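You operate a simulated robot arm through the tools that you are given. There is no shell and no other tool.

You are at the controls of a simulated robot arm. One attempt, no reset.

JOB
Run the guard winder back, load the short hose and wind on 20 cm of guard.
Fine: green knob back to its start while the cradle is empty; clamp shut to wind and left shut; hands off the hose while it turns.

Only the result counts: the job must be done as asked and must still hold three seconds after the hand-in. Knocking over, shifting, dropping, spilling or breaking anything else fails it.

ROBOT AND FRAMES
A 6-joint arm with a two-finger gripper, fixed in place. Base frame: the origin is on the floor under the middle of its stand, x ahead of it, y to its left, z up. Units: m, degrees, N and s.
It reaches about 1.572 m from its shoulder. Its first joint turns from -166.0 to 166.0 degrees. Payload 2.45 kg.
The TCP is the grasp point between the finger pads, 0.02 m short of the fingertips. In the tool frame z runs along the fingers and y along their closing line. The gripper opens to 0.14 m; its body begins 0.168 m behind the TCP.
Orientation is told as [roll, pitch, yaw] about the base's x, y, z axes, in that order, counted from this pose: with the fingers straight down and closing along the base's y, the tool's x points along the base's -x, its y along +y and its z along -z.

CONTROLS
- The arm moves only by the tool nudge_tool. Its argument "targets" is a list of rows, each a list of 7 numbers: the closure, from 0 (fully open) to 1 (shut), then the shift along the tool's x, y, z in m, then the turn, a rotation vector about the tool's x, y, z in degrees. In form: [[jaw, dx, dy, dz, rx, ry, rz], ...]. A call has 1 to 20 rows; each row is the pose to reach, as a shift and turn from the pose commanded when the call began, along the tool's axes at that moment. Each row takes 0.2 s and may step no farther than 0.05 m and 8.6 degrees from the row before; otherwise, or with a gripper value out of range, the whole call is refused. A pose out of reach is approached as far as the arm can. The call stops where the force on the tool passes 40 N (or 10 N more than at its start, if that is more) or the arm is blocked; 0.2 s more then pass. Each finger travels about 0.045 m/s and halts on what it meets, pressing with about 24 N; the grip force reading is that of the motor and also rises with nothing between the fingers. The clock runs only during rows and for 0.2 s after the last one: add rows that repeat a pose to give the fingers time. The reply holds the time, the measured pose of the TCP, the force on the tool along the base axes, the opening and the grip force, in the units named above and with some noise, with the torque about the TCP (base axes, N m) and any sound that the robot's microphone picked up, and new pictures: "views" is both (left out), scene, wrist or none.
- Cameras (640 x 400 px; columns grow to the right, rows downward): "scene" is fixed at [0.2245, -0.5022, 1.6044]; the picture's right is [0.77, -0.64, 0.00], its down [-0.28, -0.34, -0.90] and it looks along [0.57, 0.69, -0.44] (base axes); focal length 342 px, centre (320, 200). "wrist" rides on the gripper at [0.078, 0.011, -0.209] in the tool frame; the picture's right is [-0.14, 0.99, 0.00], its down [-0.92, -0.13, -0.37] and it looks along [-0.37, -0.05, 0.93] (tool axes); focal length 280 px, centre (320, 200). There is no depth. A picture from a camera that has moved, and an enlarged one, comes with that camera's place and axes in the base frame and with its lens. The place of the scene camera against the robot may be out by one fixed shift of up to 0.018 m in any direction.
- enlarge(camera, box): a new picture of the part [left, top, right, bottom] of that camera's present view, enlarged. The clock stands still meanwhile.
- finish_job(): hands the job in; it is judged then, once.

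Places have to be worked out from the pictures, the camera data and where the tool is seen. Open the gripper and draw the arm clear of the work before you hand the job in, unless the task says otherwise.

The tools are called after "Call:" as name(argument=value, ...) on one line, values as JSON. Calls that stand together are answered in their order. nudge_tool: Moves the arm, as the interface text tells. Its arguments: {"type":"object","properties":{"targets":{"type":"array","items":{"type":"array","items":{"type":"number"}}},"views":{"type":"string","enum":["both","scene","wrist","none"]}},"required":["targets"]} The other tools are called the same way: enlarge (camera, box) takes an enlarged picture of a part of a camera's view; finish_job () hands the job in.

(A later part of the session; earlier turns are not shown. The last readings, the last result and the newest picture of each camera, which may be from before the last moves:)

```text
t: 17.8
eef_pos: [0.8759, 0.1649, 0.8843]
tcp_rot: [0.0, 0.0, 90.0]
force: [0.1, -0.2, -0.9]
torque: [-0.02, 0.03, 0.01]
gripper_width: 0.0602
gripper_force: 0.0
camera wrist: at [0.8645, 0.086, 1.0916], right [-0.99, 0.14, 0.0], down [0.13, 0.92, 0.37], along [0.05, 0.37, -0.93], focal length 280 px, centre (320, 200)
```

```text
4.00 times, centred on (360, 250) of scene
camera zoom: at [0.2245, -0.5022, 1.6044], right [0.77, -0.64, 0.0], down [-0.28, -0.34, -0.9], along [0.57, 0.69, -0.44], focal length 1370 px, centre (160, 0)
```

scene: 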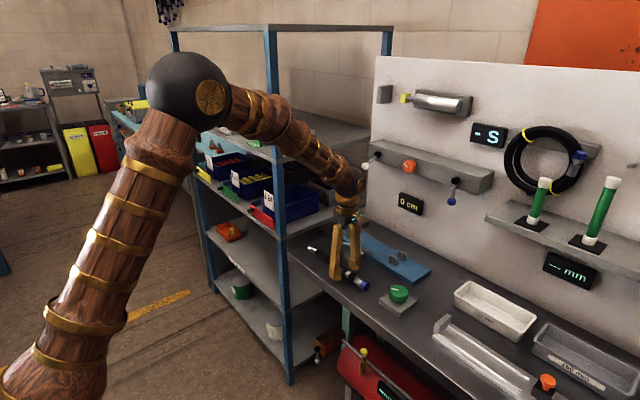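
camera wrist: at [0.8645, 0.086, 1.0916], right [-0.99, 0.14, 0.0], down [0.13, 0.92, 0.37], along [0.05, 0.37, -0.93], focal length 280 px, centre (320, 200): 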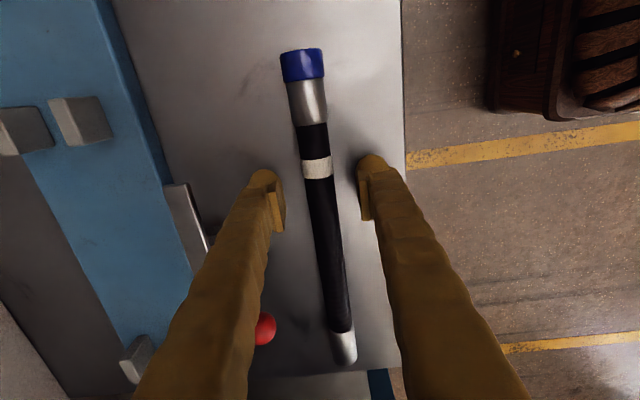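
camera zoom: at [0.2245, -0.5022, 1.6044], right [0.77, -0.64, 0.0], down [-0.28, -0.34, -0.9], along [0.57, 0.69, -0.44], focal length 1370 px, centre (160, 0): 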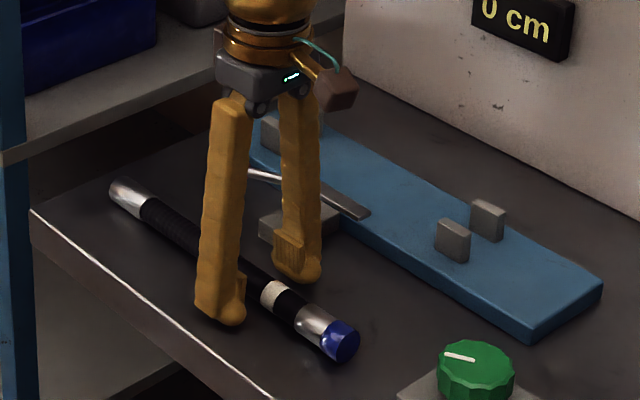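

The fingers straddle the hose with the tips just above the bench. I close on it.

Call:
nudge_tool(targets=[[0.7, 0, 0, 0, 0, 0, 0], [0.85, 0, 0, 0, 0, 0, 0], [1, 0, 0, 0, 0, 0, 0], [1, 0, 0, 0, 0, 0, 0], [1, 0, 0, 0, 0, 0, 0]], views="wrist")

```text
t: 19.0
eef_pos: [0.8761, 0.1646, 0.8826]
tcp_rot: [-0.1, 0.0, 90.0]
force: [-0.1, 0.9, 0.3]
torque: [0.0, 0.03, 0.05]
gripper_width: 0.0228
gripper_force: 24.0
camera wrist: at [0.8645, 0.086, 1.0918], right [-0.99, 0.14, 0.0], down [0.13, 0.92, 0.37], along [0.05, 0.37, -0.93], focal length 280 px, centre (320, 200)
```

wrist: 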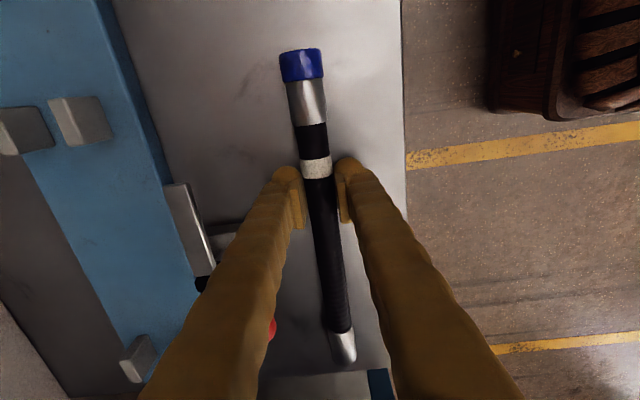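

The hose is gripped (0.023 m, 24 N). I lift it straight up 0.12 m and check that it stays level.

Call:
nudge_tool(targets=[[1, 0, 0, -0.015, 0, 0, 0], [1, 0, 0, -0.035, 0, 0, 0], [1, 0, 0, -0.06, 0, 0, 0], [1, 0, 0, -0.09, 0, 0, 0], [1, 0, 0, -0.12, 0, 0, 0], [1, 0, 0, -0.12, 0, 0, 0]], views="both")

Call:
enlarge(camera="scene", box=[290, 170, 450, 290])

```text
t: 20.4
eef_pos: [0.8757, 0.1647, 1.0016]
tcp_rot: [0.0, 0.0, 90.0]
force: [0.1, -0.6, -2.9]
torque: [-0.13, 0.03, 0.01]
gripper_width: 0.0229
gripper_force: 23.9
camera wrist: at [0.8646, 0.0852, 1.2111], right [-0.99, 0.14, 0.0], down [0.13, 0.92, 0.37], along [0.05, 0.36, -0.93], focal length 280 px, centre (320, 200)
```

scene: 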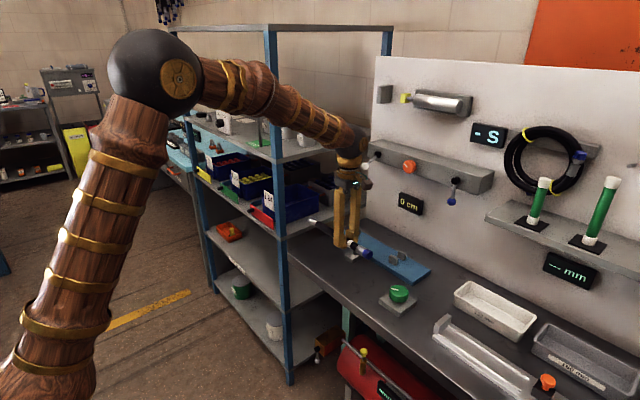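
wrist: 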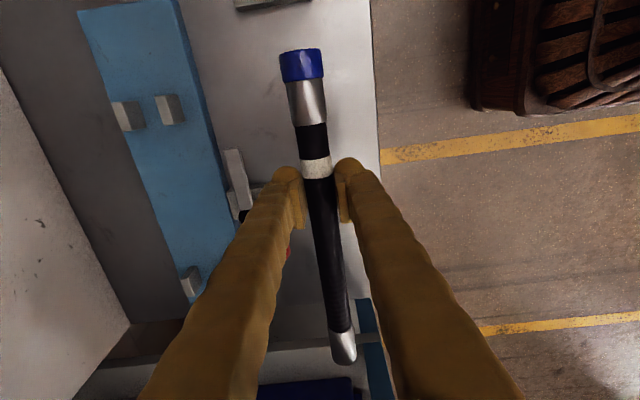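

```text
3.33 times, centred on (370, 230) of scene
camera zoom: at [0.2245, -0.5022, 1.6044], right [0.77, -0.64, 0.0], down [-0.28, -0.34, -0.9], along [0.57, 0.69, -0.44], focal length 1141 px, centre (153, 100)
```

zoom: 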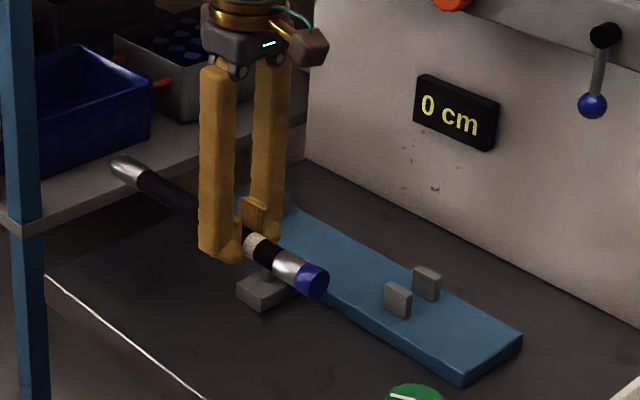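

The hose is held level (about 2.9 N). I tilt the wrist 15° toward the robot for clearance from the wall knob, then carry the hose above the cradle axis, shifting y by -12 mm so the ferrules sit at the posts.

Call:
nudge_tool(targets=[[1, 0, 0, -0.005, 5, 0, 0], [1, 0, 0, -0.01, 10, 0, 0], [1, 0, 0, -0.01, 15, 0, 0], [1, 0.003, -0.035, -0.01, 15, 0, 0], [1, 0.006, -0.07, -0.01, 15, 0, 0], [1, 0.009, -0.105, -0.01, 15, 0, 0], [1, 0.0124, -0.14, -0.01, 15, 0, 0], [1, 0.0124, -0.1712, -0.01, 15, 0, 0], [1, 0.0124, -0.1712, -0.01, 15, 0, 0]], views="both")

Call:
enlarge(camera="scene", box=[330, 130, 450, 290])

```text
t: 22.4
eef_pos: [1.046, 0.1518, 1.0127]
tcp_rot: [-15.1, 0.0, 90.0]
force: [0.5, 1.1, -2.9]
torque: [-0.12, -0.02, 0.0]
gripper_width: 0.023
gripper_force: 23.7
camera wrist: at [0.9813, 0.0728, 1.2106], right [-0.96, 0.14, -0.26], down [0.03, 0.92, 0.39], along [0.29, 0.36, -0.88], focal length 280 px, centre (320, 200)
```

scene: 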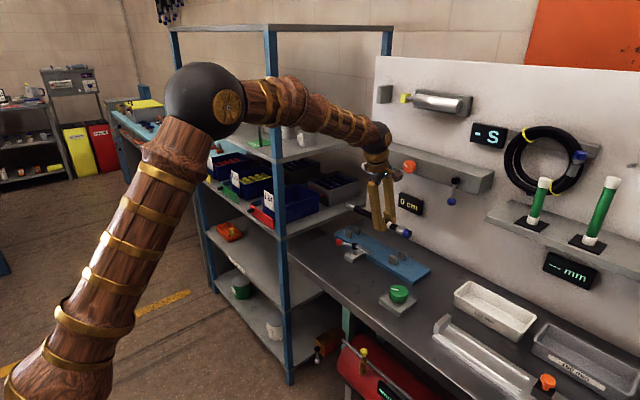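
wrist: 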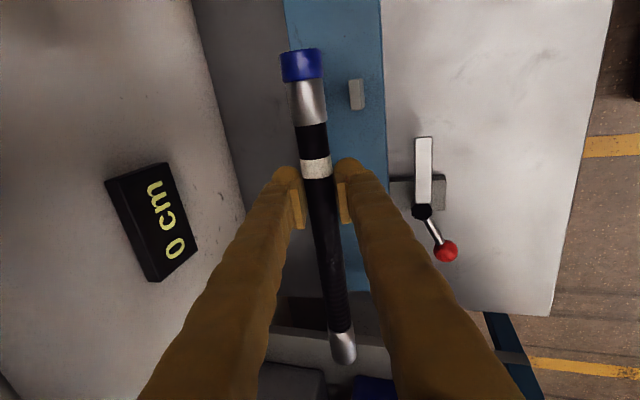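

```text
2.50 times, centred on (390, 210) of scene
camera zoom: at [0.2245, -0.5022, 1.6044], right [0.77, -0.64, 0.0], down [-0.28, -0.34, -0.9], along [0.57, 0.69, -0.44], focal length 856 px, centre (145, 175)
```

zoom: 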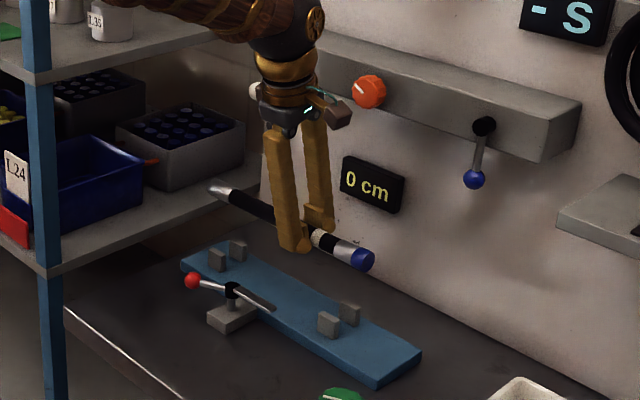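

Clearances look good. I descend vertically (8 cm along base -z) so that the hose bottom is just above the post tops, then check alignment.

Call:
nudge_tool(targets=[[1, 0, 0.0075, 0.029, 0, 0, 0], [1, 0, 0.015, 0.058, 0, 0, 0], [1, 0, 0.0207, 0.0773, 0, 0, 0], [1, 0, 0.0207, 0.0773, 0, 0, 0]], views="both")

Call:
enlarge(camera="scene", box=[320, 190, 450, 300])

Call:
enlarge(camera="wrist", box=[220, 30, 440, 200])

```text
t: 23.4
eef_pos: [1.0468, 0.1519, 0.9326]
tcp_rot: [-15.2, 0.0, 90.1]
force: [0.4, -0.3, -3.0]
torque: [-0.11, 0.05, -0.01]
gripper_width: 0.0228
gripper_force: 24.4
camera wrist: at [0.9818, 0.0725, 1.1318], right [-0.96, 0.14, -0.26], down [0.03, 0.92, 0.39], along [0.29, 0.36, -0.88], focal length 280 px, centre (320, 200)
```

scene: 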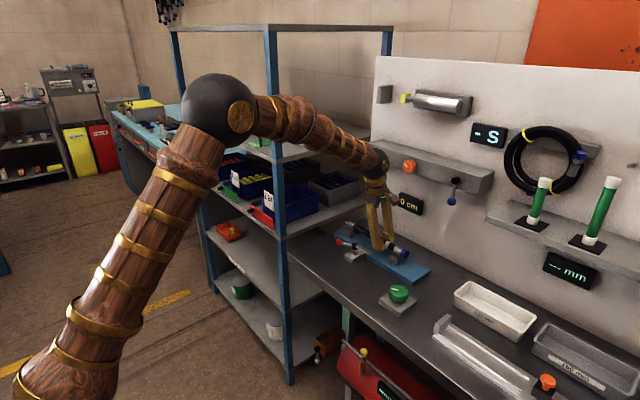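
wrist: 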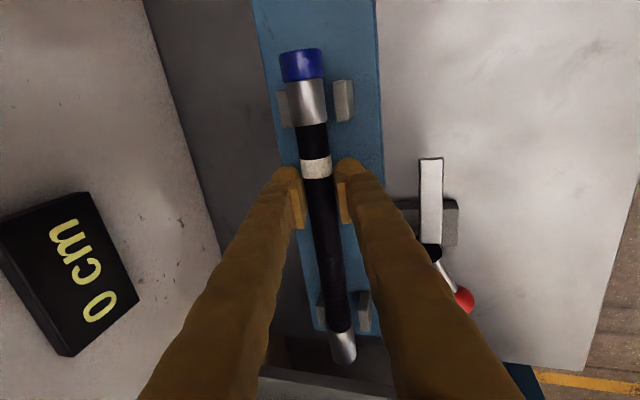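

```text
3.64 times, centred on (385, 245) of scene
camera zoom: at [0.2245, -0.5022, 1.6044], right [0.77, -0.64, 0.0], down [-0.28, -0.34, -0.9], along [0.57, 0.69, -0.44], focal length 1245 px, centre (84, 36)
```

zoom: 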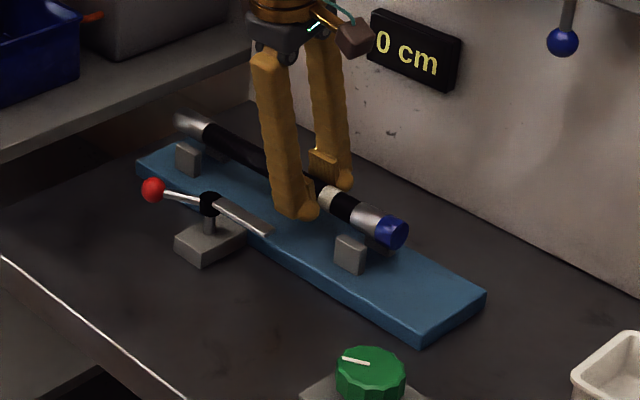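

```text
2.35 times, centred on (330, 115) of wrist
camera zoom: at [0.9818, 0.0725, 1.1318], right [-0.96, 0.14, -0.26], down [0.03, 0.92, 0.39], along [0.29, 0.36, -0.88], focal length 660 px, centre (296, 400)
```

zoom: 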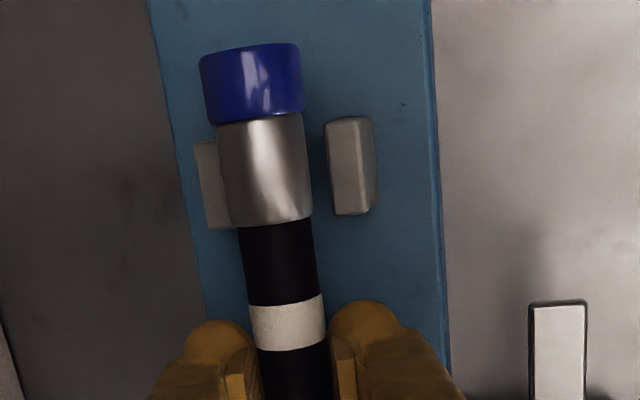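

The hose axis is at about x 1.050 with the ferrule over the near posts, and the force is just the hose weight. I lower it another ~17 mm into the gap with a +1 mm x correction and watch the force.

Call:
nudge_tool(targets=[[1, 0, 0.0005, 0.0055, 0, 0, 0], [1, 0, 0.002, 0.011, 0, 0, 0], [1, 0, 0.0035, 0.0167, 0, 0, 0], [1, 0, 0.0035, 0.0167, 0, 0, 0]], views="both")

Call:
enlarge(camera="wrist", box=[220, 30, 440, 200])

Call:
enlarge(camera="scene", box=[320, 200, 440, 300])

```text
t: 24.4
eef_pos: [1.0457, 0.152, 0.9158]
tcp_rot: [-15.2, 0.0, 90.0]
force: [-0.8, -0.3, -2.7]
torque: [-0.15, 0.03, 0.0]
gripper_width: 0.023
gripper_force: 24.2
camera wrist: at [0.9826, 0.0735, 1.1148], right [-0.96, 0.14, -0.26], down [0.03, 0.92, 0.39], along [0.29, 0.36, -0.88], focal length 280 px, centre (320, 200)
```

scene: 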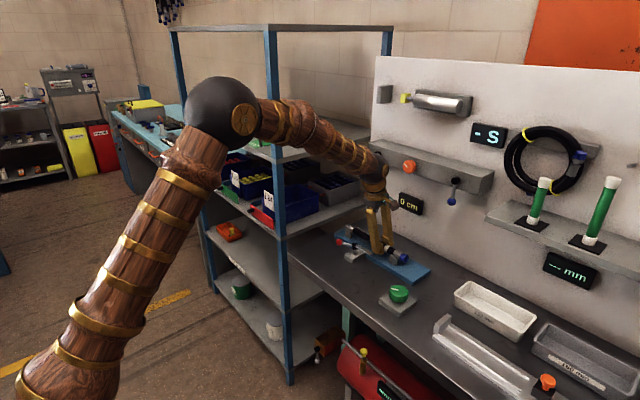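
wrist: 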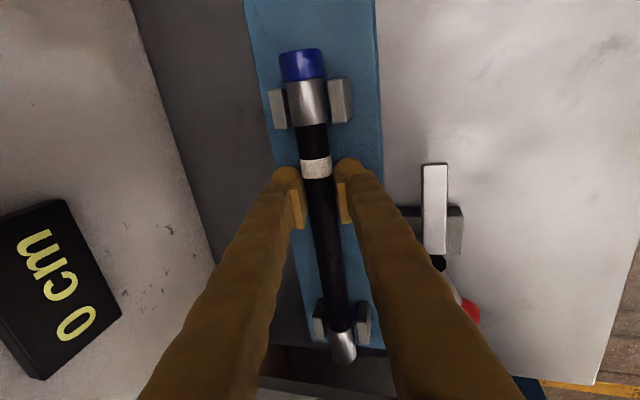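

```text
2.35 times, centred on (330, 115) of wrist
camera zoom: at [0.9826, 0.0735, 1.1148], right [-0.96, 0.14, -0.26], down [0.03, 0.92, 0.39], along [0.29, 0.36, -0.88], focal length 660 px, centre (296, 400)
```

zoom: 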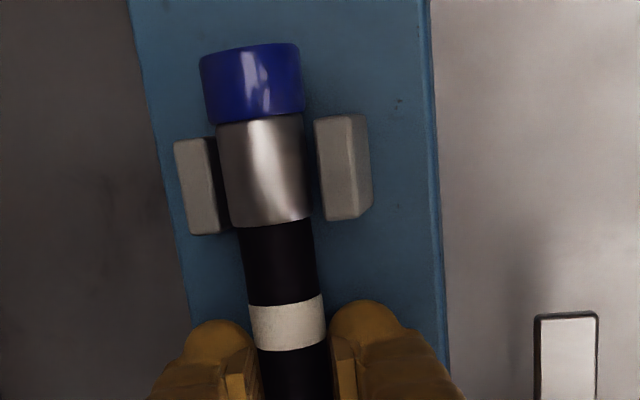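

```text
4.00 times, centred on (380, 250) of scene
camera zoom: at [0.2245, -0.5022, 1.6044], right [0.77, -0.64, 0.0], down [-0.28, -0.34, -0.9], along [0.57, 0.69, -0.44], focal length 1370 px, centre (80, 0)
```

zoom: 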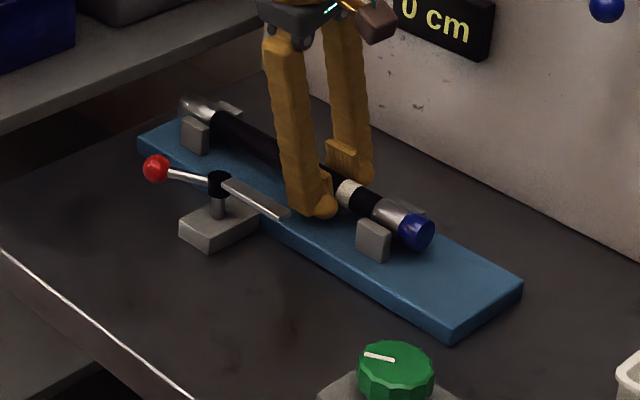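

The ferrule is entering between the posts, but it looks closer to the -x post. I shift +2.5 mm in x and re-check both ends before lowering further.

Call:
nudge_tool(targets=[[1, 0, -0.0024, 0.0006, 0, 0, 0], [1, 0, -0.0024, 0.0006, 0, 0, 0]], views="wrist")

Call:
enlarge(camera="wrist", box=[250, 60, 370, 140])

Call:
enlarge(camera="wrist", box=[290, 280, 400, 370])

Call:
enlarge(camera="scene", box=[390, 230, 450, 275])

Call:
enlarge(camera="scene", box=[335, 215, 395, 260])

```text
t: 25.0
eef_pos: [1.0493, 0.1512, 0.9156]
tcp_rot: [-15.1, 0.1, 90.0]
force: [-0.5, 0.7, -2.0]
torque: [-0.15, -0.01, 0.0]
gripper_width: 0.0227
gripper_force: 24.1
camera wrist: at [0.9851, 0.0736, 1.1147], right [-0.96, 0.14, -0.26], down [0.03, 0.92, 0.39], along [0.29, 0.36, -0.88], focal length 280 px, centre (320, 200)
```

wrist: 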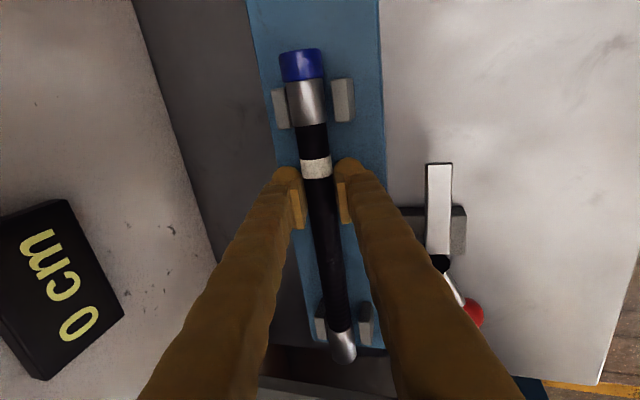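

```text
5.00 times, centred on (310, 100) of wrist
camera zoom: at [0.9851, 0.0736, 1.1147], right [-0.96, 0.14, -0.26], down [0.03, 0.92, 0.39], along [0.29, 0.36, -0.88], focal length 1402 px, centre (370, 700)
```

zoom: 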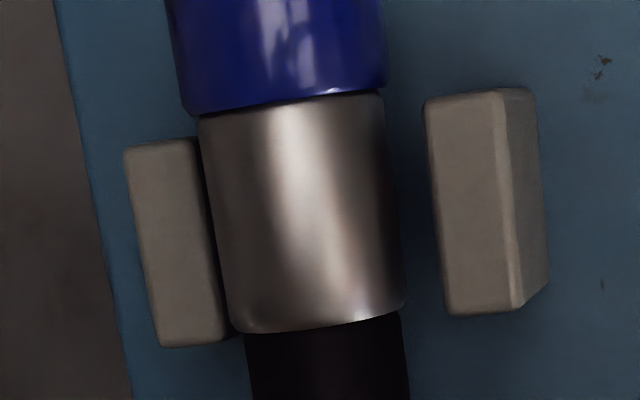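

```text
4.44 times, centred on (345, 325) of wrist
camera zoom: at [0.9851, 0.0736, 1.1147], right [-0.96, 0.14, -0.26], down [0.03, 0.92, 0.39], along [0.29, 0.36, -0.88], focal length 1246 px, centre (209, -356)
```

zoom: 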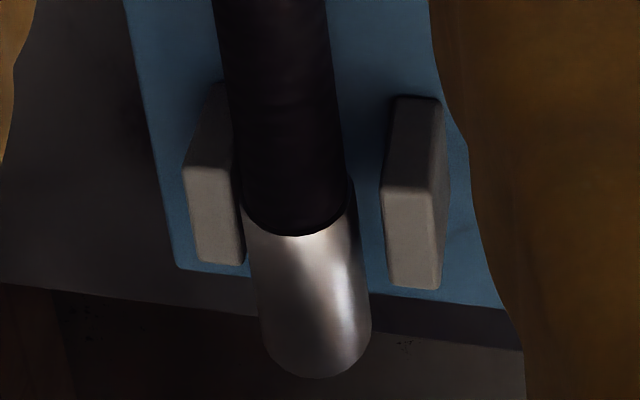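

```text
8.89 times, centred on (420, 252) of scene
camera zoom: at [0.2245, -0.5022, 1.6044], right [0.77, -0.64, 0.0], down [-0.28, -0.34, -0.9], along [0.57, 0.69, -0.44], focal length 3044 px, centre (-569, -267)
```

zoom: 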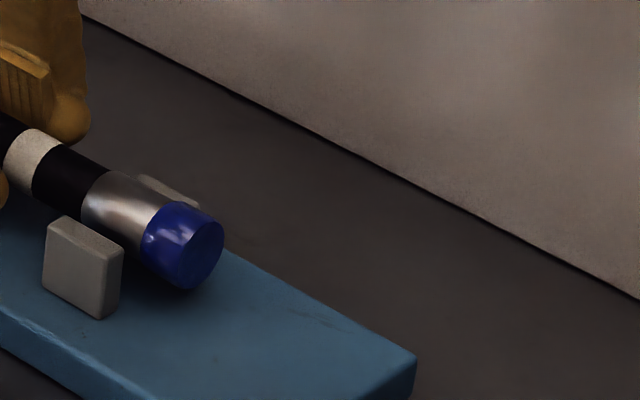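

```text
8.89 times, centred on (365, 238) of scene
camera zoom: at [0.2245, -0.5022, 1.6044], right [0.77, -0.64, 0.0], down [-0.28, -0.34, -0.9], along [0.57, 0.69, -0.44], focal length 3044 px, centre (-80, -133)
```

zoom: 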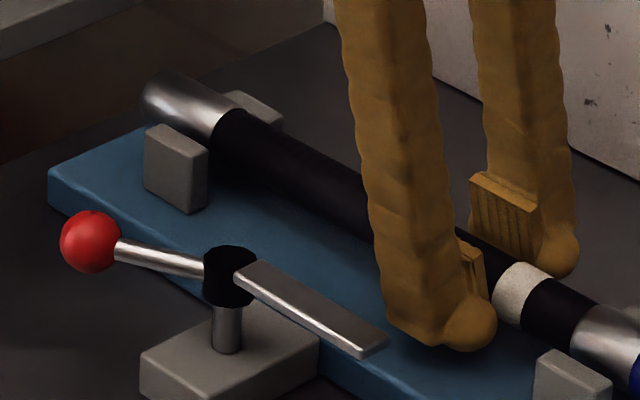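

Both ends now look centred within 1–2 mm (gap centre about x 1.053 and hose about 1.0535). I lower the last ~12 mm in small steps.

Call:
nudge_tool(targets=[[1, 0, 0.001, 0.004, 0, 0, 0], [1, 0, 0.002, 0.008, 0, 0, 0], [1, 0, 0.003, 0.0115, 0, 0, 0], [1, 0, 0.003, 0.0115, 0, 0, 0]], views="both")

Call:
enlarge(camera="scene", box=[335, 215, 455, 285])

Call:
enlarge(camera="wrist", box=[250, 60, 370, 140])

```text
t: 26.0
eef_pos: [1.0509, 0.1533, 0.9049]
tcp_rot: [-15.1, -0.1, 90.0]
force: [-7.8, 0.5, 9.9]
torque: [-0.12, 0.43, -0.02]
gripper_width: 0.0226
gripper_force: 24.1
camera wrist: at [0.9849, 0.0738, 1.1037], right [-0.96, 0.14, -0.26], down [0.03, 0.92, 0.39], along [0.29, 0.36, -0.88], focal length 280 px, centre (320, 200)
```

scene: 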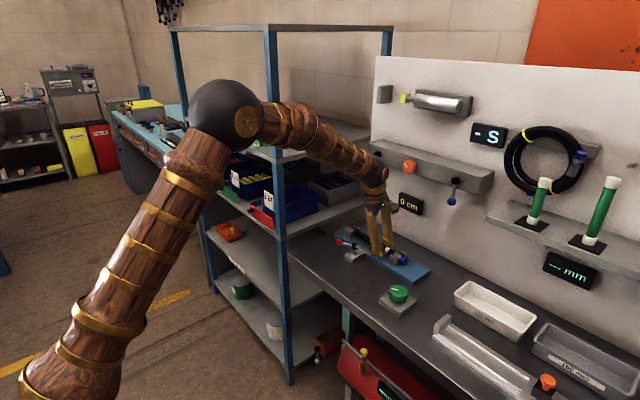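
wrist: 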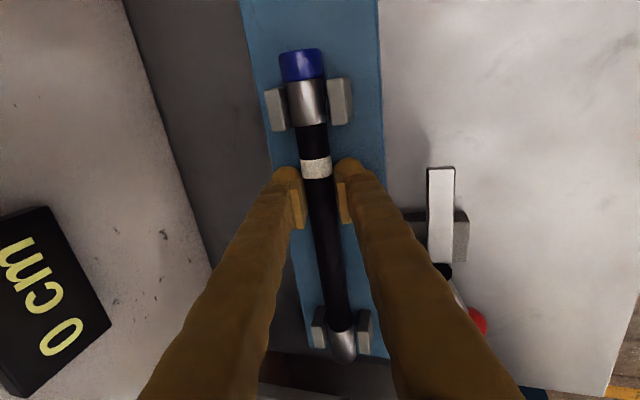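

```text
5.33 times, centred on (395, 250) of scene
camera zoom: at [0.2245, -0.5022, 1.6044], right [0.77, -0.64, 0.0], down [-0.28, -0.34, -0.9], along [0.57, 0.69, -0.44], focal length 1826 px, centre (-80, -67)
```

zoom: 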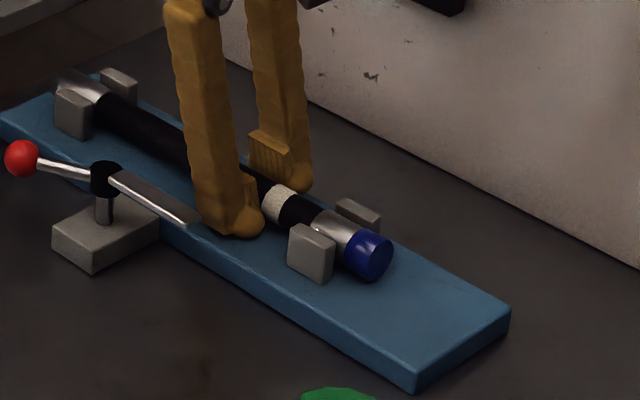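

```text
5.00 times, centred on (310, 100) of wrist
camera zoom: at [0.9849, 0.0738, 1.1037], right [-0.96, 0.14, -0.26], down [0.03, 0.92, 0.39], along [0.29, 0.36, -0.88], focal length 1402 px, centre (370, 700)
```

zoom: 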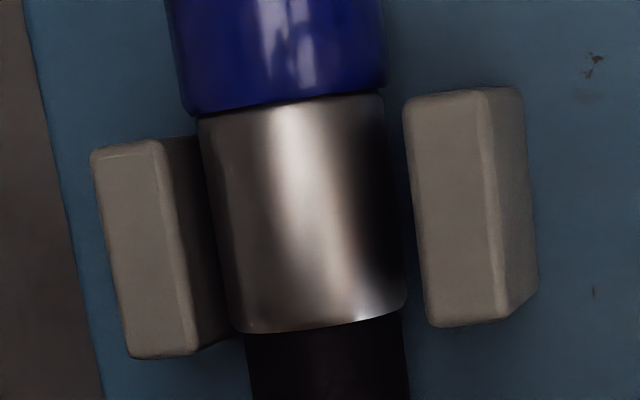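

The contact signature (up-force with +0.43 N m about y) says the lower fingertip just touched the plate, so the hose is about 3 mm above rest, well inside the posts. I open gently while rising slightly, then retract along the tool axis.

Call:
nudge_tool(targets=[[1, 0, -0.0004, -0.0015, 0, 0, 0], [0.85, 0, -0.0006, -0.002, 0, 0, 0], [0.75, 0, -0.0008, -0.003, 0, 0, 0], [0.64, 0, -0.001, -0.005, 0, 0, 0], [0.64, 0, -0.001, -0.005, 0, 0, 0], [0.64, 0, -0.001, -0.005, 0, 0, 0]], views="both")

Call:
enlarge(camera="scene", box=[335, 215, 455, 285])

Call:
enlarge(camera="wrist", box=[250, 60, 370, 140])

```text
t: 27.4
eef_pos: [1.0492, 0.1524, 0.9089]
tcp_rot: [-15.2, 0.0, 90.0]
force: [-0.2, -0.2, 0.3]
torque: [-0.02, -0.02, 0.03]
gripper_width: 0.0504
gripper_force: 0.0
camera wrist: at [0.9846, 0.0735, 1.1079], right [-0.96, 0.14, -0.26], down [0.03, 0.92, 0.39], along [0.29, 0.36, -0.88], focal length 280 px, centre (320, 200)
```

scene: 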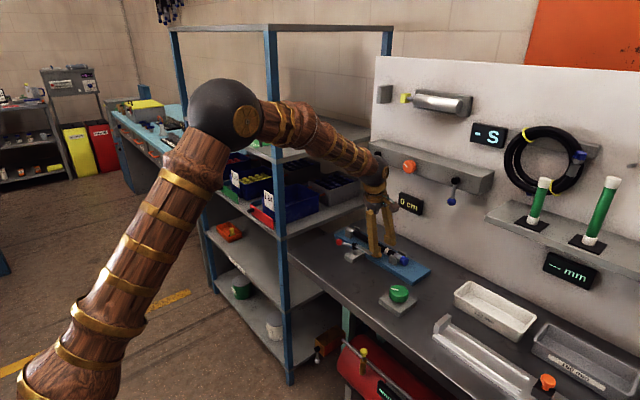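
wrist: 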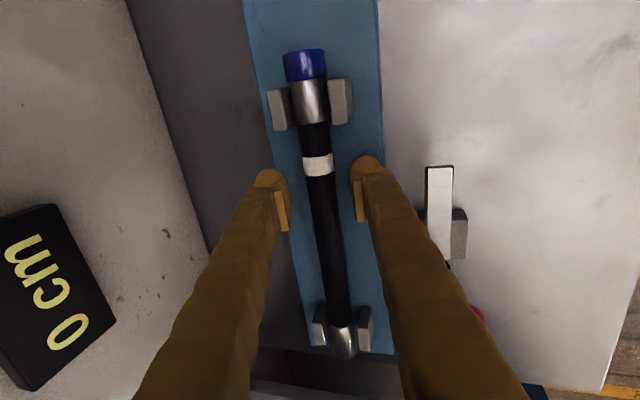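

```text
5.33 times, centred on (395, 250) of scene
camera zoom: at [0.2245, -0.5022, 1.6044], right [0.77, -0.64, 0.0], down [-0.28, -0.34, -0.9], along [0.57, 0.69, -0.44], focal length 1826 px, centre (-80, -67)
```

zoom: 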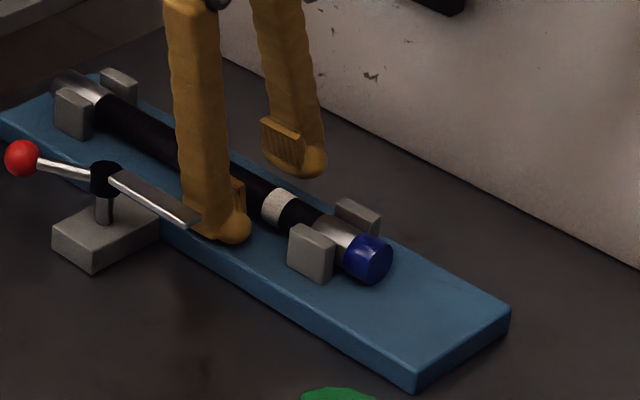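

```text
5.00 times, centred on (310, 100) of wrist
camera zoom: at [0.9846, 0.0735, 1.1079], right [-0.96, 0.14, -0.26], down [0.03, 0.92, 0.39], along [0.29, 0.36, -0.88], focal length 1402 px, centre (370, 700)
```

zoom: 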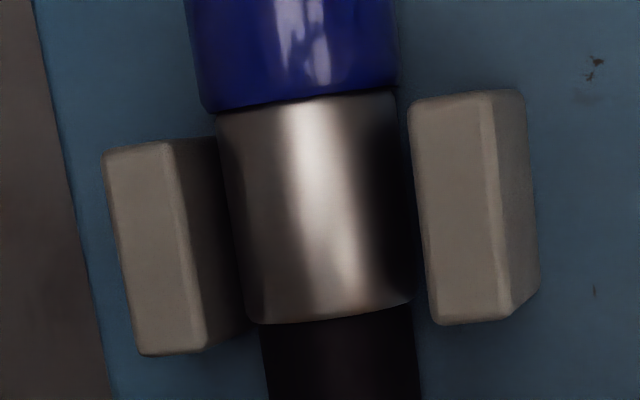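

The hose sits in the cradle between both post pairs and the gripper reads no load. I retract straight up clear of the hose and clamp bar.

Call:
nudge_tool(targets=[[0.64, 0, -0.003, -0.011, 0, 0, 0], [0.64, 0, -0.006, -0.0225, 0, 0, 0], [0.64, 0, -0.0091, -0.0338, 0, 0, 0], [0.64, 0, -0.0155, -0.058, 0, 0, 0], [0.64, 0, -0.0233, -0.087, 0, 0, 0], [0.64, 0, -0.0259, -0.0966, 0, 0, 0]], views="both")

Call:
enlarge(camera="scene", box=[320, 205, 450, 295])

```text
t: 28.8
eef_pos: [1.0503, 0.1533, 1.0087]
tcp_rot: [-15.1, 0.0, 90.0]
force: [0.0, -0.3, -0.9]
torque: [-0.02, -0.04, 0.02]
gripper_width: 0.0502
gripper_force: 0.1
camera wrist: at [0.9856, 0.0739, 1.2078], right [-0.96, 0.14, -0.26], down [0.03, 0.92, 0.39], along [0.29, 0.36, -0.88], focal length 280 px, centre (320, 200)
```

scene: 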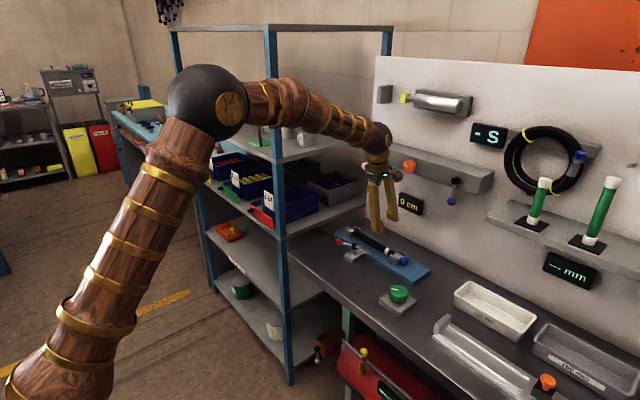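
wrist: 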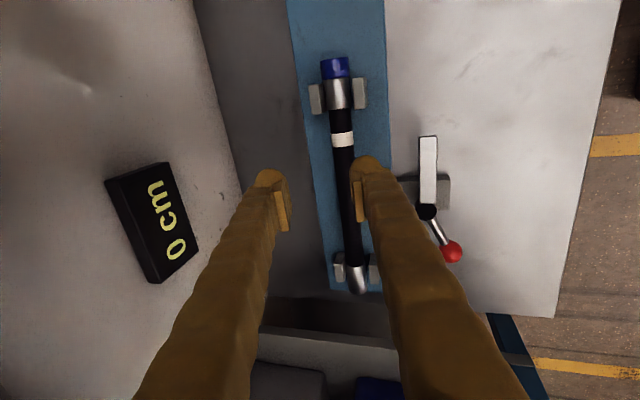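

```text
4.44 times, centred on (385, 250) of scene
camera zoom: at [0.2245, -0.5022, 1.6044], right [0.77, -0.64, 0.0], down [-0.28, -0.34, -0.9], along [0.57, 0.69, -0.44], focal length 1522 px, centre (31, -22)
```

zoom: 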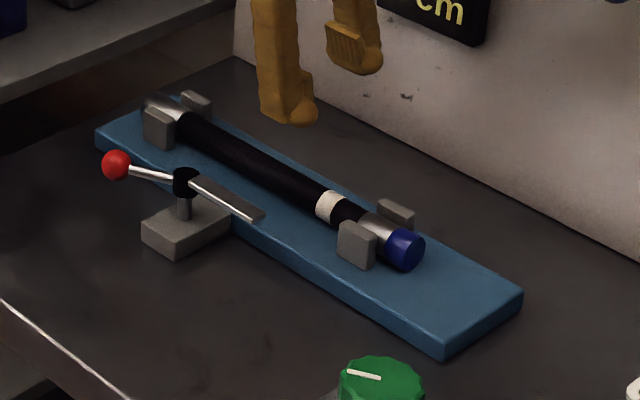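

The hose is properly seated. Next is the clamp: I need to swing its bar 90° counter-clockwise over the hose, with the ball going from (0.94, 0.26) round to about (0.91, 0.18). First I back off and un-tilt.

Call:
nudge_tool(targets=[[0.64, 0, 0.0238, -0.0271, -5, 0, 0], [0.64, 0, 0.0476, -0.0542, -10, 0, 0], [0.64, 0, 0.0714, -0.0813, -15, 0, 0], [0.64, 0, 0.1004, -0.089, -15, 0, 0], [0.64, 0, 0.1004, -0.089, -15, 0, 0]], views="both")

Call:
enlarge(camera="wrist", box=[180, 120, 400, 300])

```text
t: 30.0
eef_pos: [0.9296, 0.153, 1.0691]
tcp_rot: [-0.1, 0.0, 90.0]
force: [-0.4, 0.3, -1.0]
torque: [0.06, -0.01, -0.02]
gripper_width: 0.0504
gripper_force: 0.0
camera wrist: at [0.9184, 0.0736, 1.2775], right [-0.99, 0.14, 0.0], down [0.13, 0.92, 0.37], along [0.05, 0.36, -0.93], focal length 280 px, centre (320, 200)
```

scene: 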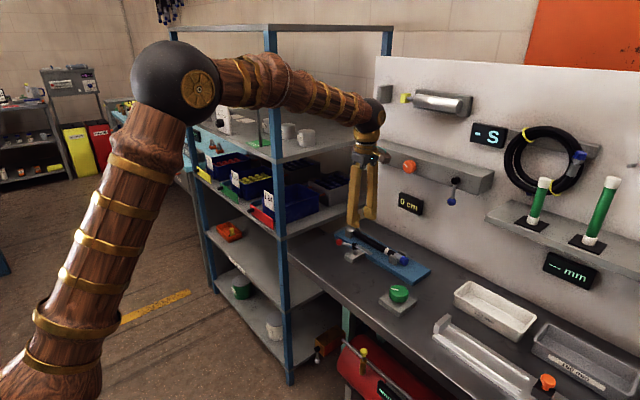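
wrist: 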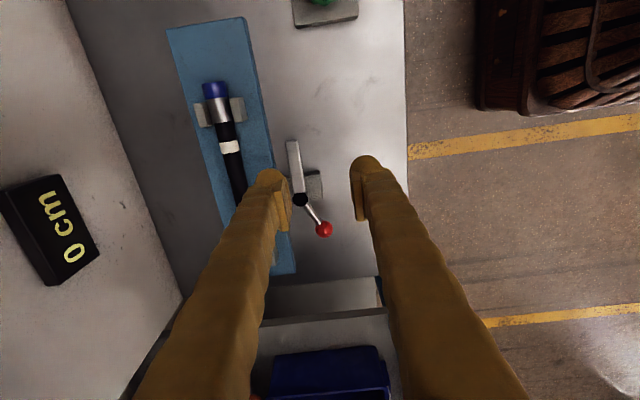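

```text
2.22 times, centred on (290, 210) of wrist
camera zoom: at [0.9184, 0.0736, 1.2775], right [-0.99, 0.14, 0.0], down [0.13, 0.92, 0.37], along [0.05, 0.36, -0.93], focal length 623 px, centre (387, 178)
```

zoom: 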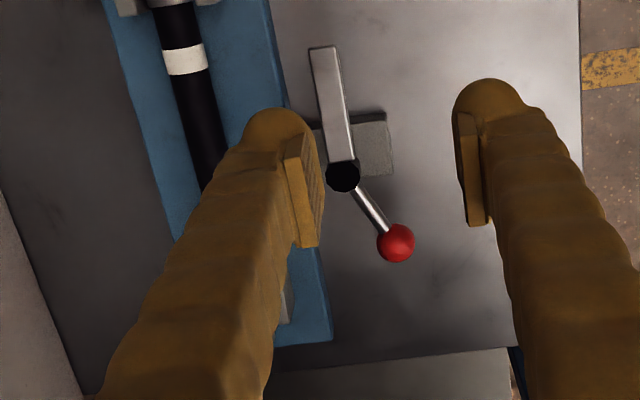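

Hub is at about (0.964, 0.208), the ball at about (0.939, 0.260) with radius 0.0586 m. I rotate the tool to yaw -65° so the fingers straddle the ball tangentially, moving above it at z 1.03.

Call:
nudge_tool(targets=[[0.64, -0.006, -0.0005, 0.002, 0, 0, 8.59], [0.64, -0.012, -0.001, 0.004, 0, 0, 17.18], [0.64, -0.018, -0.0016, 0.0065, 0, 0, 25.78], [0.64, -0.024, -0.0021, 0.0087, 0, 0, 34.37], [0.64, -0.03, -0.0026, 0.011, 0, 0, 42.97], [0.64, -0.0357, -0.0031, 0.013, 0, 0, 51.56], [0.64, -0.0416, -0.0037, 0.015, 0, 0, 60.15], [0.64, -0.0476, -0.0042, 0.0173, 0, 0, 68.75], [0.64, -0.0535, -0.0047, 0.0195, 0, 0, 77.34], [0.64, -0.0594, -0.0052, 0.0217, 0, 0, 85.94], [0.64, -0.0654, -0.0057, 0.0238, 0, 0, 94.53], [0.64, -0.0713, -0.0063, 0.026, 0, 0, 103.12], [0.64, -0.0773, -0.0068, 0.0282, 0, 0, 111.72], [0.64, -0.0832, -0.0073, 0.0303, 0, 0, 120.3], [0.64, -0.0892, -0.0078, 0.0325, 0, 0, 128.9], [0.64, -0.0951, -0.0084, 0.0347, 0, 0, 137.5], [0.64, -0.101, -0.0089, 0.037, 0, 0, 146.1], [0.64, -0.107, -0.0094, 0.039, 0, 0, 154.7]], views="both")

Call:
enlarge(camera="wrist", box=[220, 100, 420, 300])

```text
t: 33.8
eef_pos: [0.9391, 0.2596, 1.0306]
tcp_rot: [0.2, 0.1, -64.8]
force: [0.7, 0.2, 0.5]
torque: [0.0, -0.02, 0.0]
gripper_width: 0.0504
gripper_force: 0.1
camera wrist: at [0.9154, 0.3341, 1.239], right [0.96, 0.3, 0.0], down [0.27, -0.89, 0.37], along [0.11, -0.35, -0.93], focal length 280 px, centre (320, 200)
```

scene: 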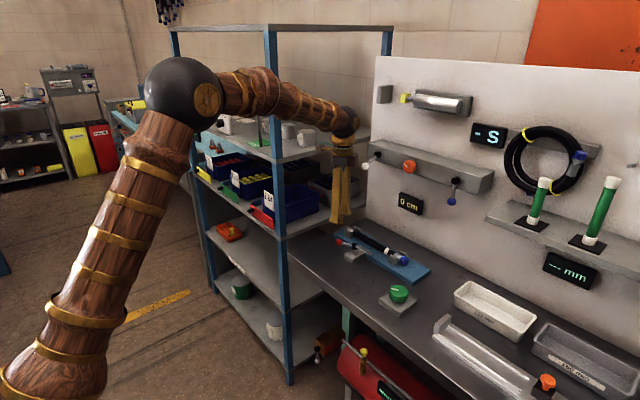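
wrist: 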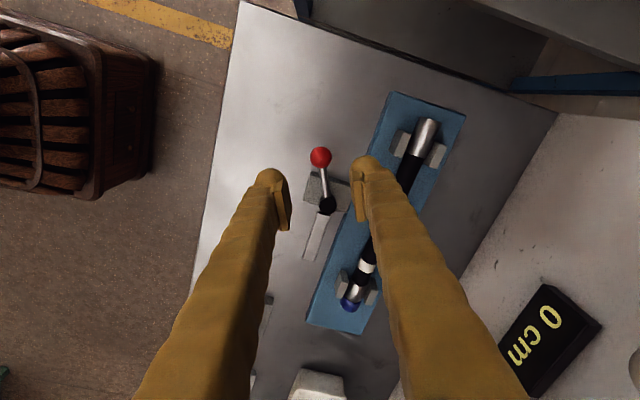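

```text
2.00 times, centred on (320, 200) of wrist
camera zoom: at [0.9154, 0.3341, 1.239], right [0.96, 0.3, 0.0], down [0.27, -0.89, 0.37], along [0.11, -0.35, -0.93], focal length 561 px, centre (320, 200)
```

zoom: 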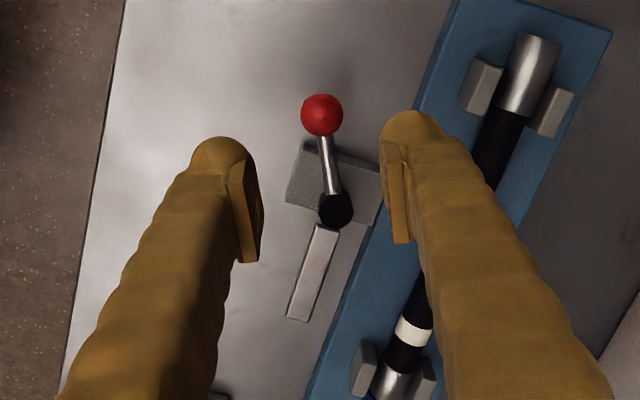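

The two views agree: ball at about (0.939, 0.2615, 0.921), hub at about (0.964, 0.210), lever radius about 57 mm. I narrow the jaws to about 36 mm and lower so the fingers cage the ball.

Call:
nudge_tool(targets=[[0.743, 0.0017, 0.0008, 0.01, 0, 0, 0], [0.743, 0.0017, 0.0008, 0.04, 0, 0, 0], [0.743, 0.0017, 0.0008, 0.07, 0, 0, 0], [0.743, 0.0017, 0.0008, 0.095, 0, 0, 0], [0.743, 0.0017, 0.0008, 0.1106, 0, 0, 0], [0.743, 0.0017, 0.0008, 0.1106, 0, 0, 0]], views="both")

Call:
enlarge(camera="wrist", box=[240, 120, 400, 280])

Call:
enlarge(camera="scene", box=[310, 200, 430, 290])

```text
t: 35.2
eef_pos: [0.939, 0.2617, 0.9191]
tcp_rot: [0.1, 0.0, -64.7]
force: [0.7, 0.1, -0.8]
torque: [0.01, 0.02, -0.03]
gripper_width: 0.0358
gripper_force: 0.1
camera wrist: at [0.915, 0.3366, 1.1281], right [0.95, 0.3, 0.0], down [0.28, -0.89, 0.37], along [0.11, -0.35, -0.93], focal length 280 px, centre (320, 200)
```

scene: 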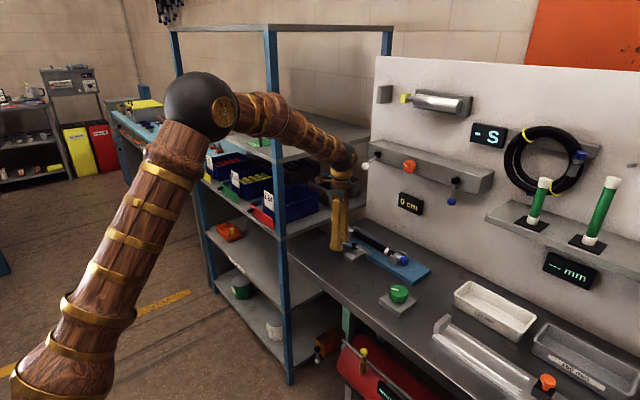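
wrist: 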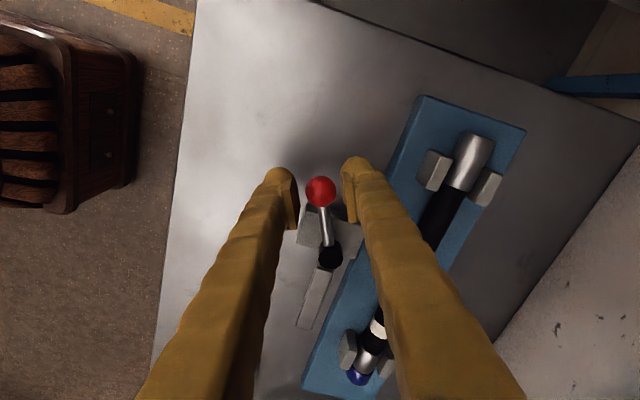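

```text
2.50 times, centred on (320, 200) of wrist
camera zoom: at [0.915, 0.3366, 1.1281], right [0.95, 0.3, 0.0], down [0.28, -0.89, 0.37], along [0.11, -0.35, -0.93], focal length 701 px, centre (320, 200)
```

zoom: 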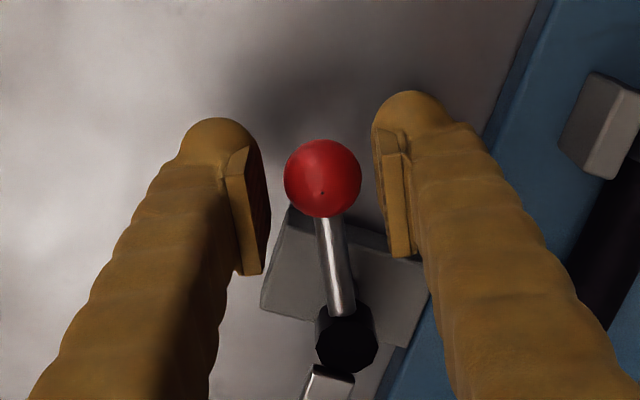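

```text
4.44 times, centred on (370, 245) of scene
camera zoom: at [0.2245, -0.5022, 1.6044], right [0.77, -0.64, 0.0], down [-0.28, -0.34, -0.9], along [0.57, 0.69, -0.44], focal length 1522 px, centre (98, 0)
```

zoom: 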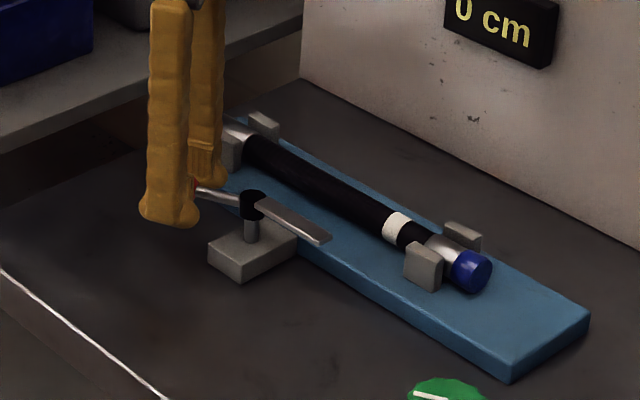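

The ball is caged neatly between the fingers. I sweep it counter-clockwise about the hub, turning the tool in step, for the first ~51°.

Call:
nudge_tool(targets=[[0.743, -0.0006, -0.0085, 0, 0, 0, -8.5], [0.743, -0.0025, -0.01675, 0, 0, 0, -17], [0.743, -0.0056, -0.0247, 0, 0, 0, -25.5], [0.743, -0.0098, -0.032, 0, 0, 0, -34], [0.743, -0.01505, -0.0387, 0, 0, 0, -42.5], [0.743, -0.0212, -0.0445, 0, 0, 0, -51], [0.743, -0.0212, -0.0445, 0, 0, 0, -51]], views="both")

Call:
enlarge(camera="wrist", box=[240, 120, 400, 280])

Call:
enlarge(camera="scene", box=[310, 200, 430, 290])

```text
t: 36.8
eef_pos: [0.9079, 0.2247, 0.9201]
tcp_rot: [-0.1, -0.1, -13.6]
force: [-0.1, 0.3, -0.6]
torque: [0.0, -0.02, 0.03]
gripper_width: 0.0363
gripper_force: 0.0
camera wrist: at [0.8346, 0.2513, 1.128], right [0.37, 0.93, 0.0], down [0.86, -0.34, 0.37], along [0.34, -0.14, -0.93], focal length 280 px, centre (320, 200)
```

scene: 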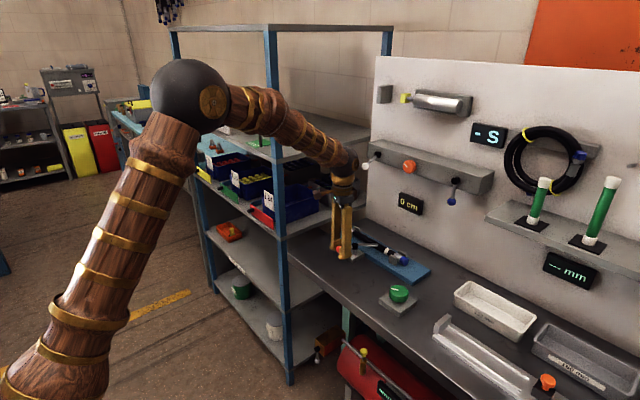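
wrist: 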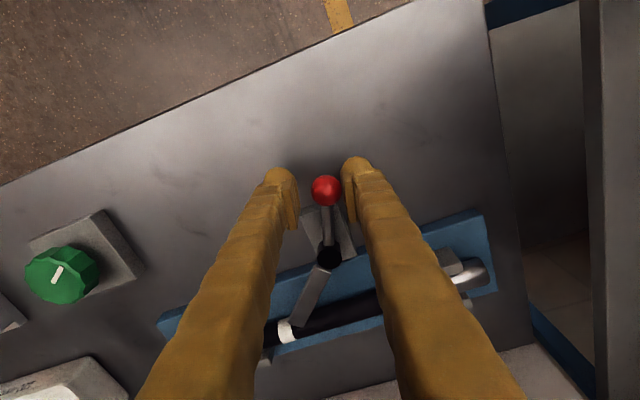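

```text
2.50 times, centred on (320, 200) of wrist
camera zoom: at [0.8346, 0.2513, 1.128], right [0.37, 0.93, 0.0], down [0.86, -0.34, 0.37], along [0.34, -0.14, -0.93], focal length 701 px, centre (320, 200)
```

zoom: 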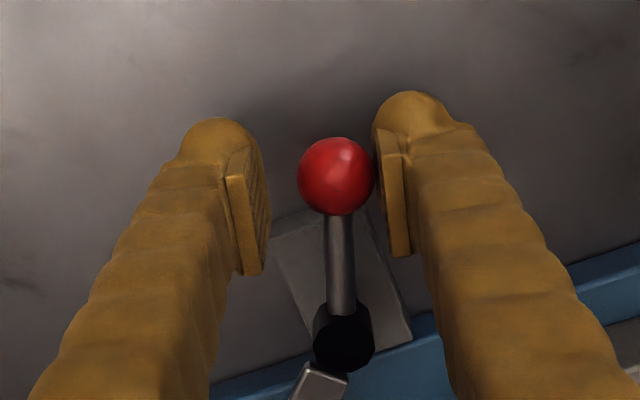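

```text
4.44 times, centred on (370, 245) of scene
camera zoom: at [0.2245, -0.5022, 1.6044], right [0.77, -0.64, 0.0], down [-0.28, -0.34, -0.9], along [0.57, 0.69, -0.44], focal length 1522 px, centre (98, 0)
```

zoom: 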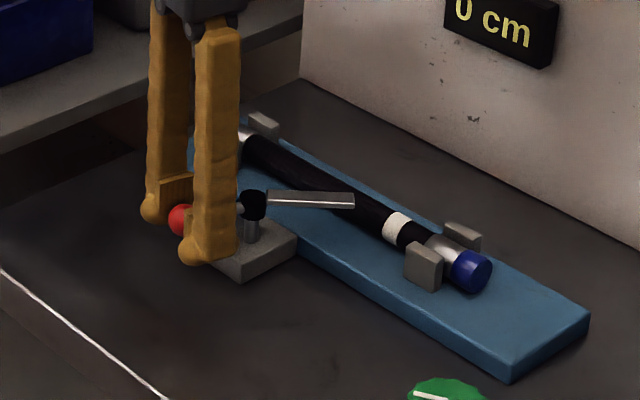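

The bar is swinging over the hose with almost no force. I continue another ~42° along the arc.

Call:
nudge_tool(targets=[[0.743, -0.0006, -0.0085, 0, 0, 0, -8.5], [0.743, -0.0025, -0.01675, 0, 0, 0, -17], [0.743, -0.0056, -0.0247, 0, 0, 0, -25.5], [0.743, -0.0098, -0.032, 0, 0, 0, -34], [0.743, -0.0127, -0.0359, 0, 0, 0, -38.8], [0.743, -0.01505, -0.0387, 0, 0, 0, -42.5], [0.743, -0.01505, -0.0387, 0, 0, 0, -42.5]], views="both")

Call:
enlarge(camera="wrist", box=[240, 120, 400, 280])

Call:
enlarge(camera="scene", box=[310, 200, 430, 290])

```text
t: 37.8
eef_pos: [0.9086, 0.1974, 0.9195]
tcp_rot: [0.2, 0.0, 18.8]
force: [-8.4, 31.8, -0.8]
torque: [0.24, -0.12, -0.01]
gripper_width: 0.0575
gripper_force: 16.2
stopped in row 5: the force on the tool passed its limit at 44 N (the readings are from after the stop); the commanded pose is now the measured one
camera wrist: at [0.831, 0.1805, 1.1274], right [-0.19, 0.98, 0.0], down [0.91, 0.17, 0.37], along [0.36, 0.07, -0.93], focal length 280 px, centre (320, 200)
```

scene: 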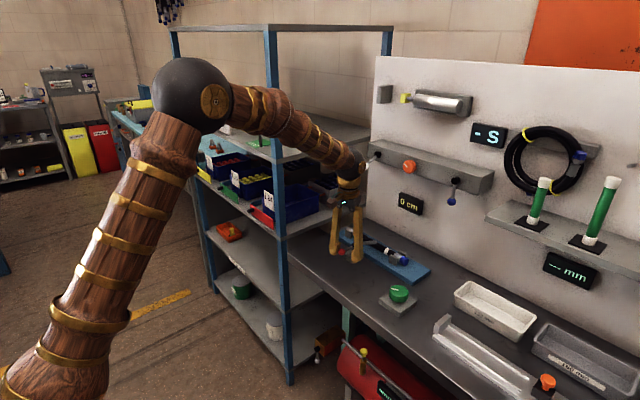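
wrist: 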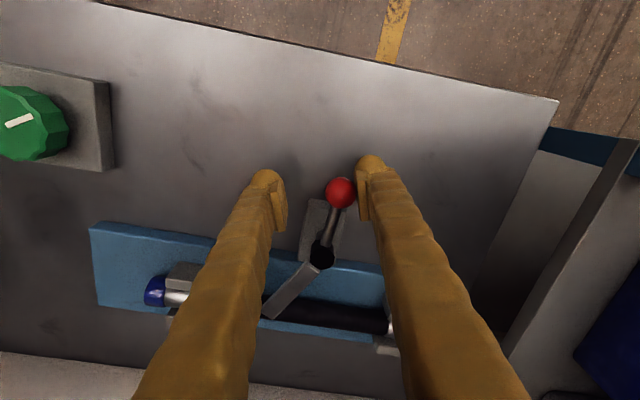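

```text
2.50 times, centred on (320, 200) of wrist
camera zoom: at [0.831, 0.1805, 1.1274], right [-0.19, 0.98, 0.0], down [0.91, 0.17, 0.37], along [0.36, 0.07, -0.93], focal length 701 px, centre (320, 200)
```

zoom: 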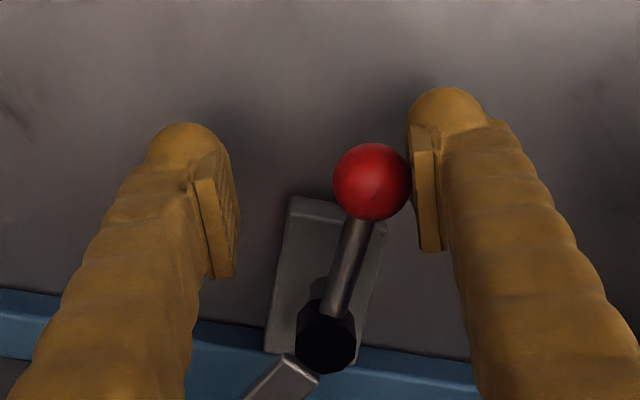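

```text
4.44 times, centred on (370, 245) of scene
camera zoom: at [0.2245, -0.5022, 1.6044], right [0.77, -0.64, 0.0], down [-0.28, -0.34, -0.9], along [0.57, 0.69, -0.44], focal length 1522 px, centre (98, 0)
```

zoom: 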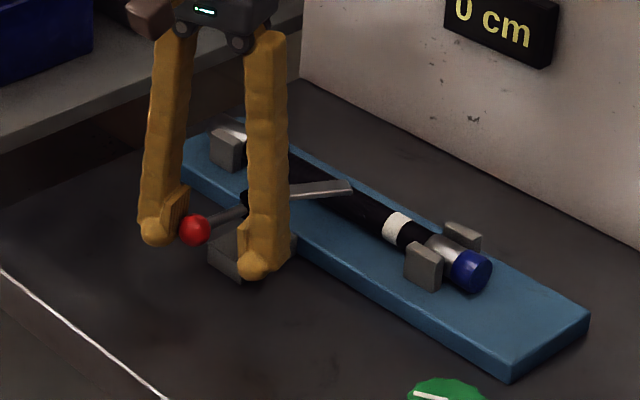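

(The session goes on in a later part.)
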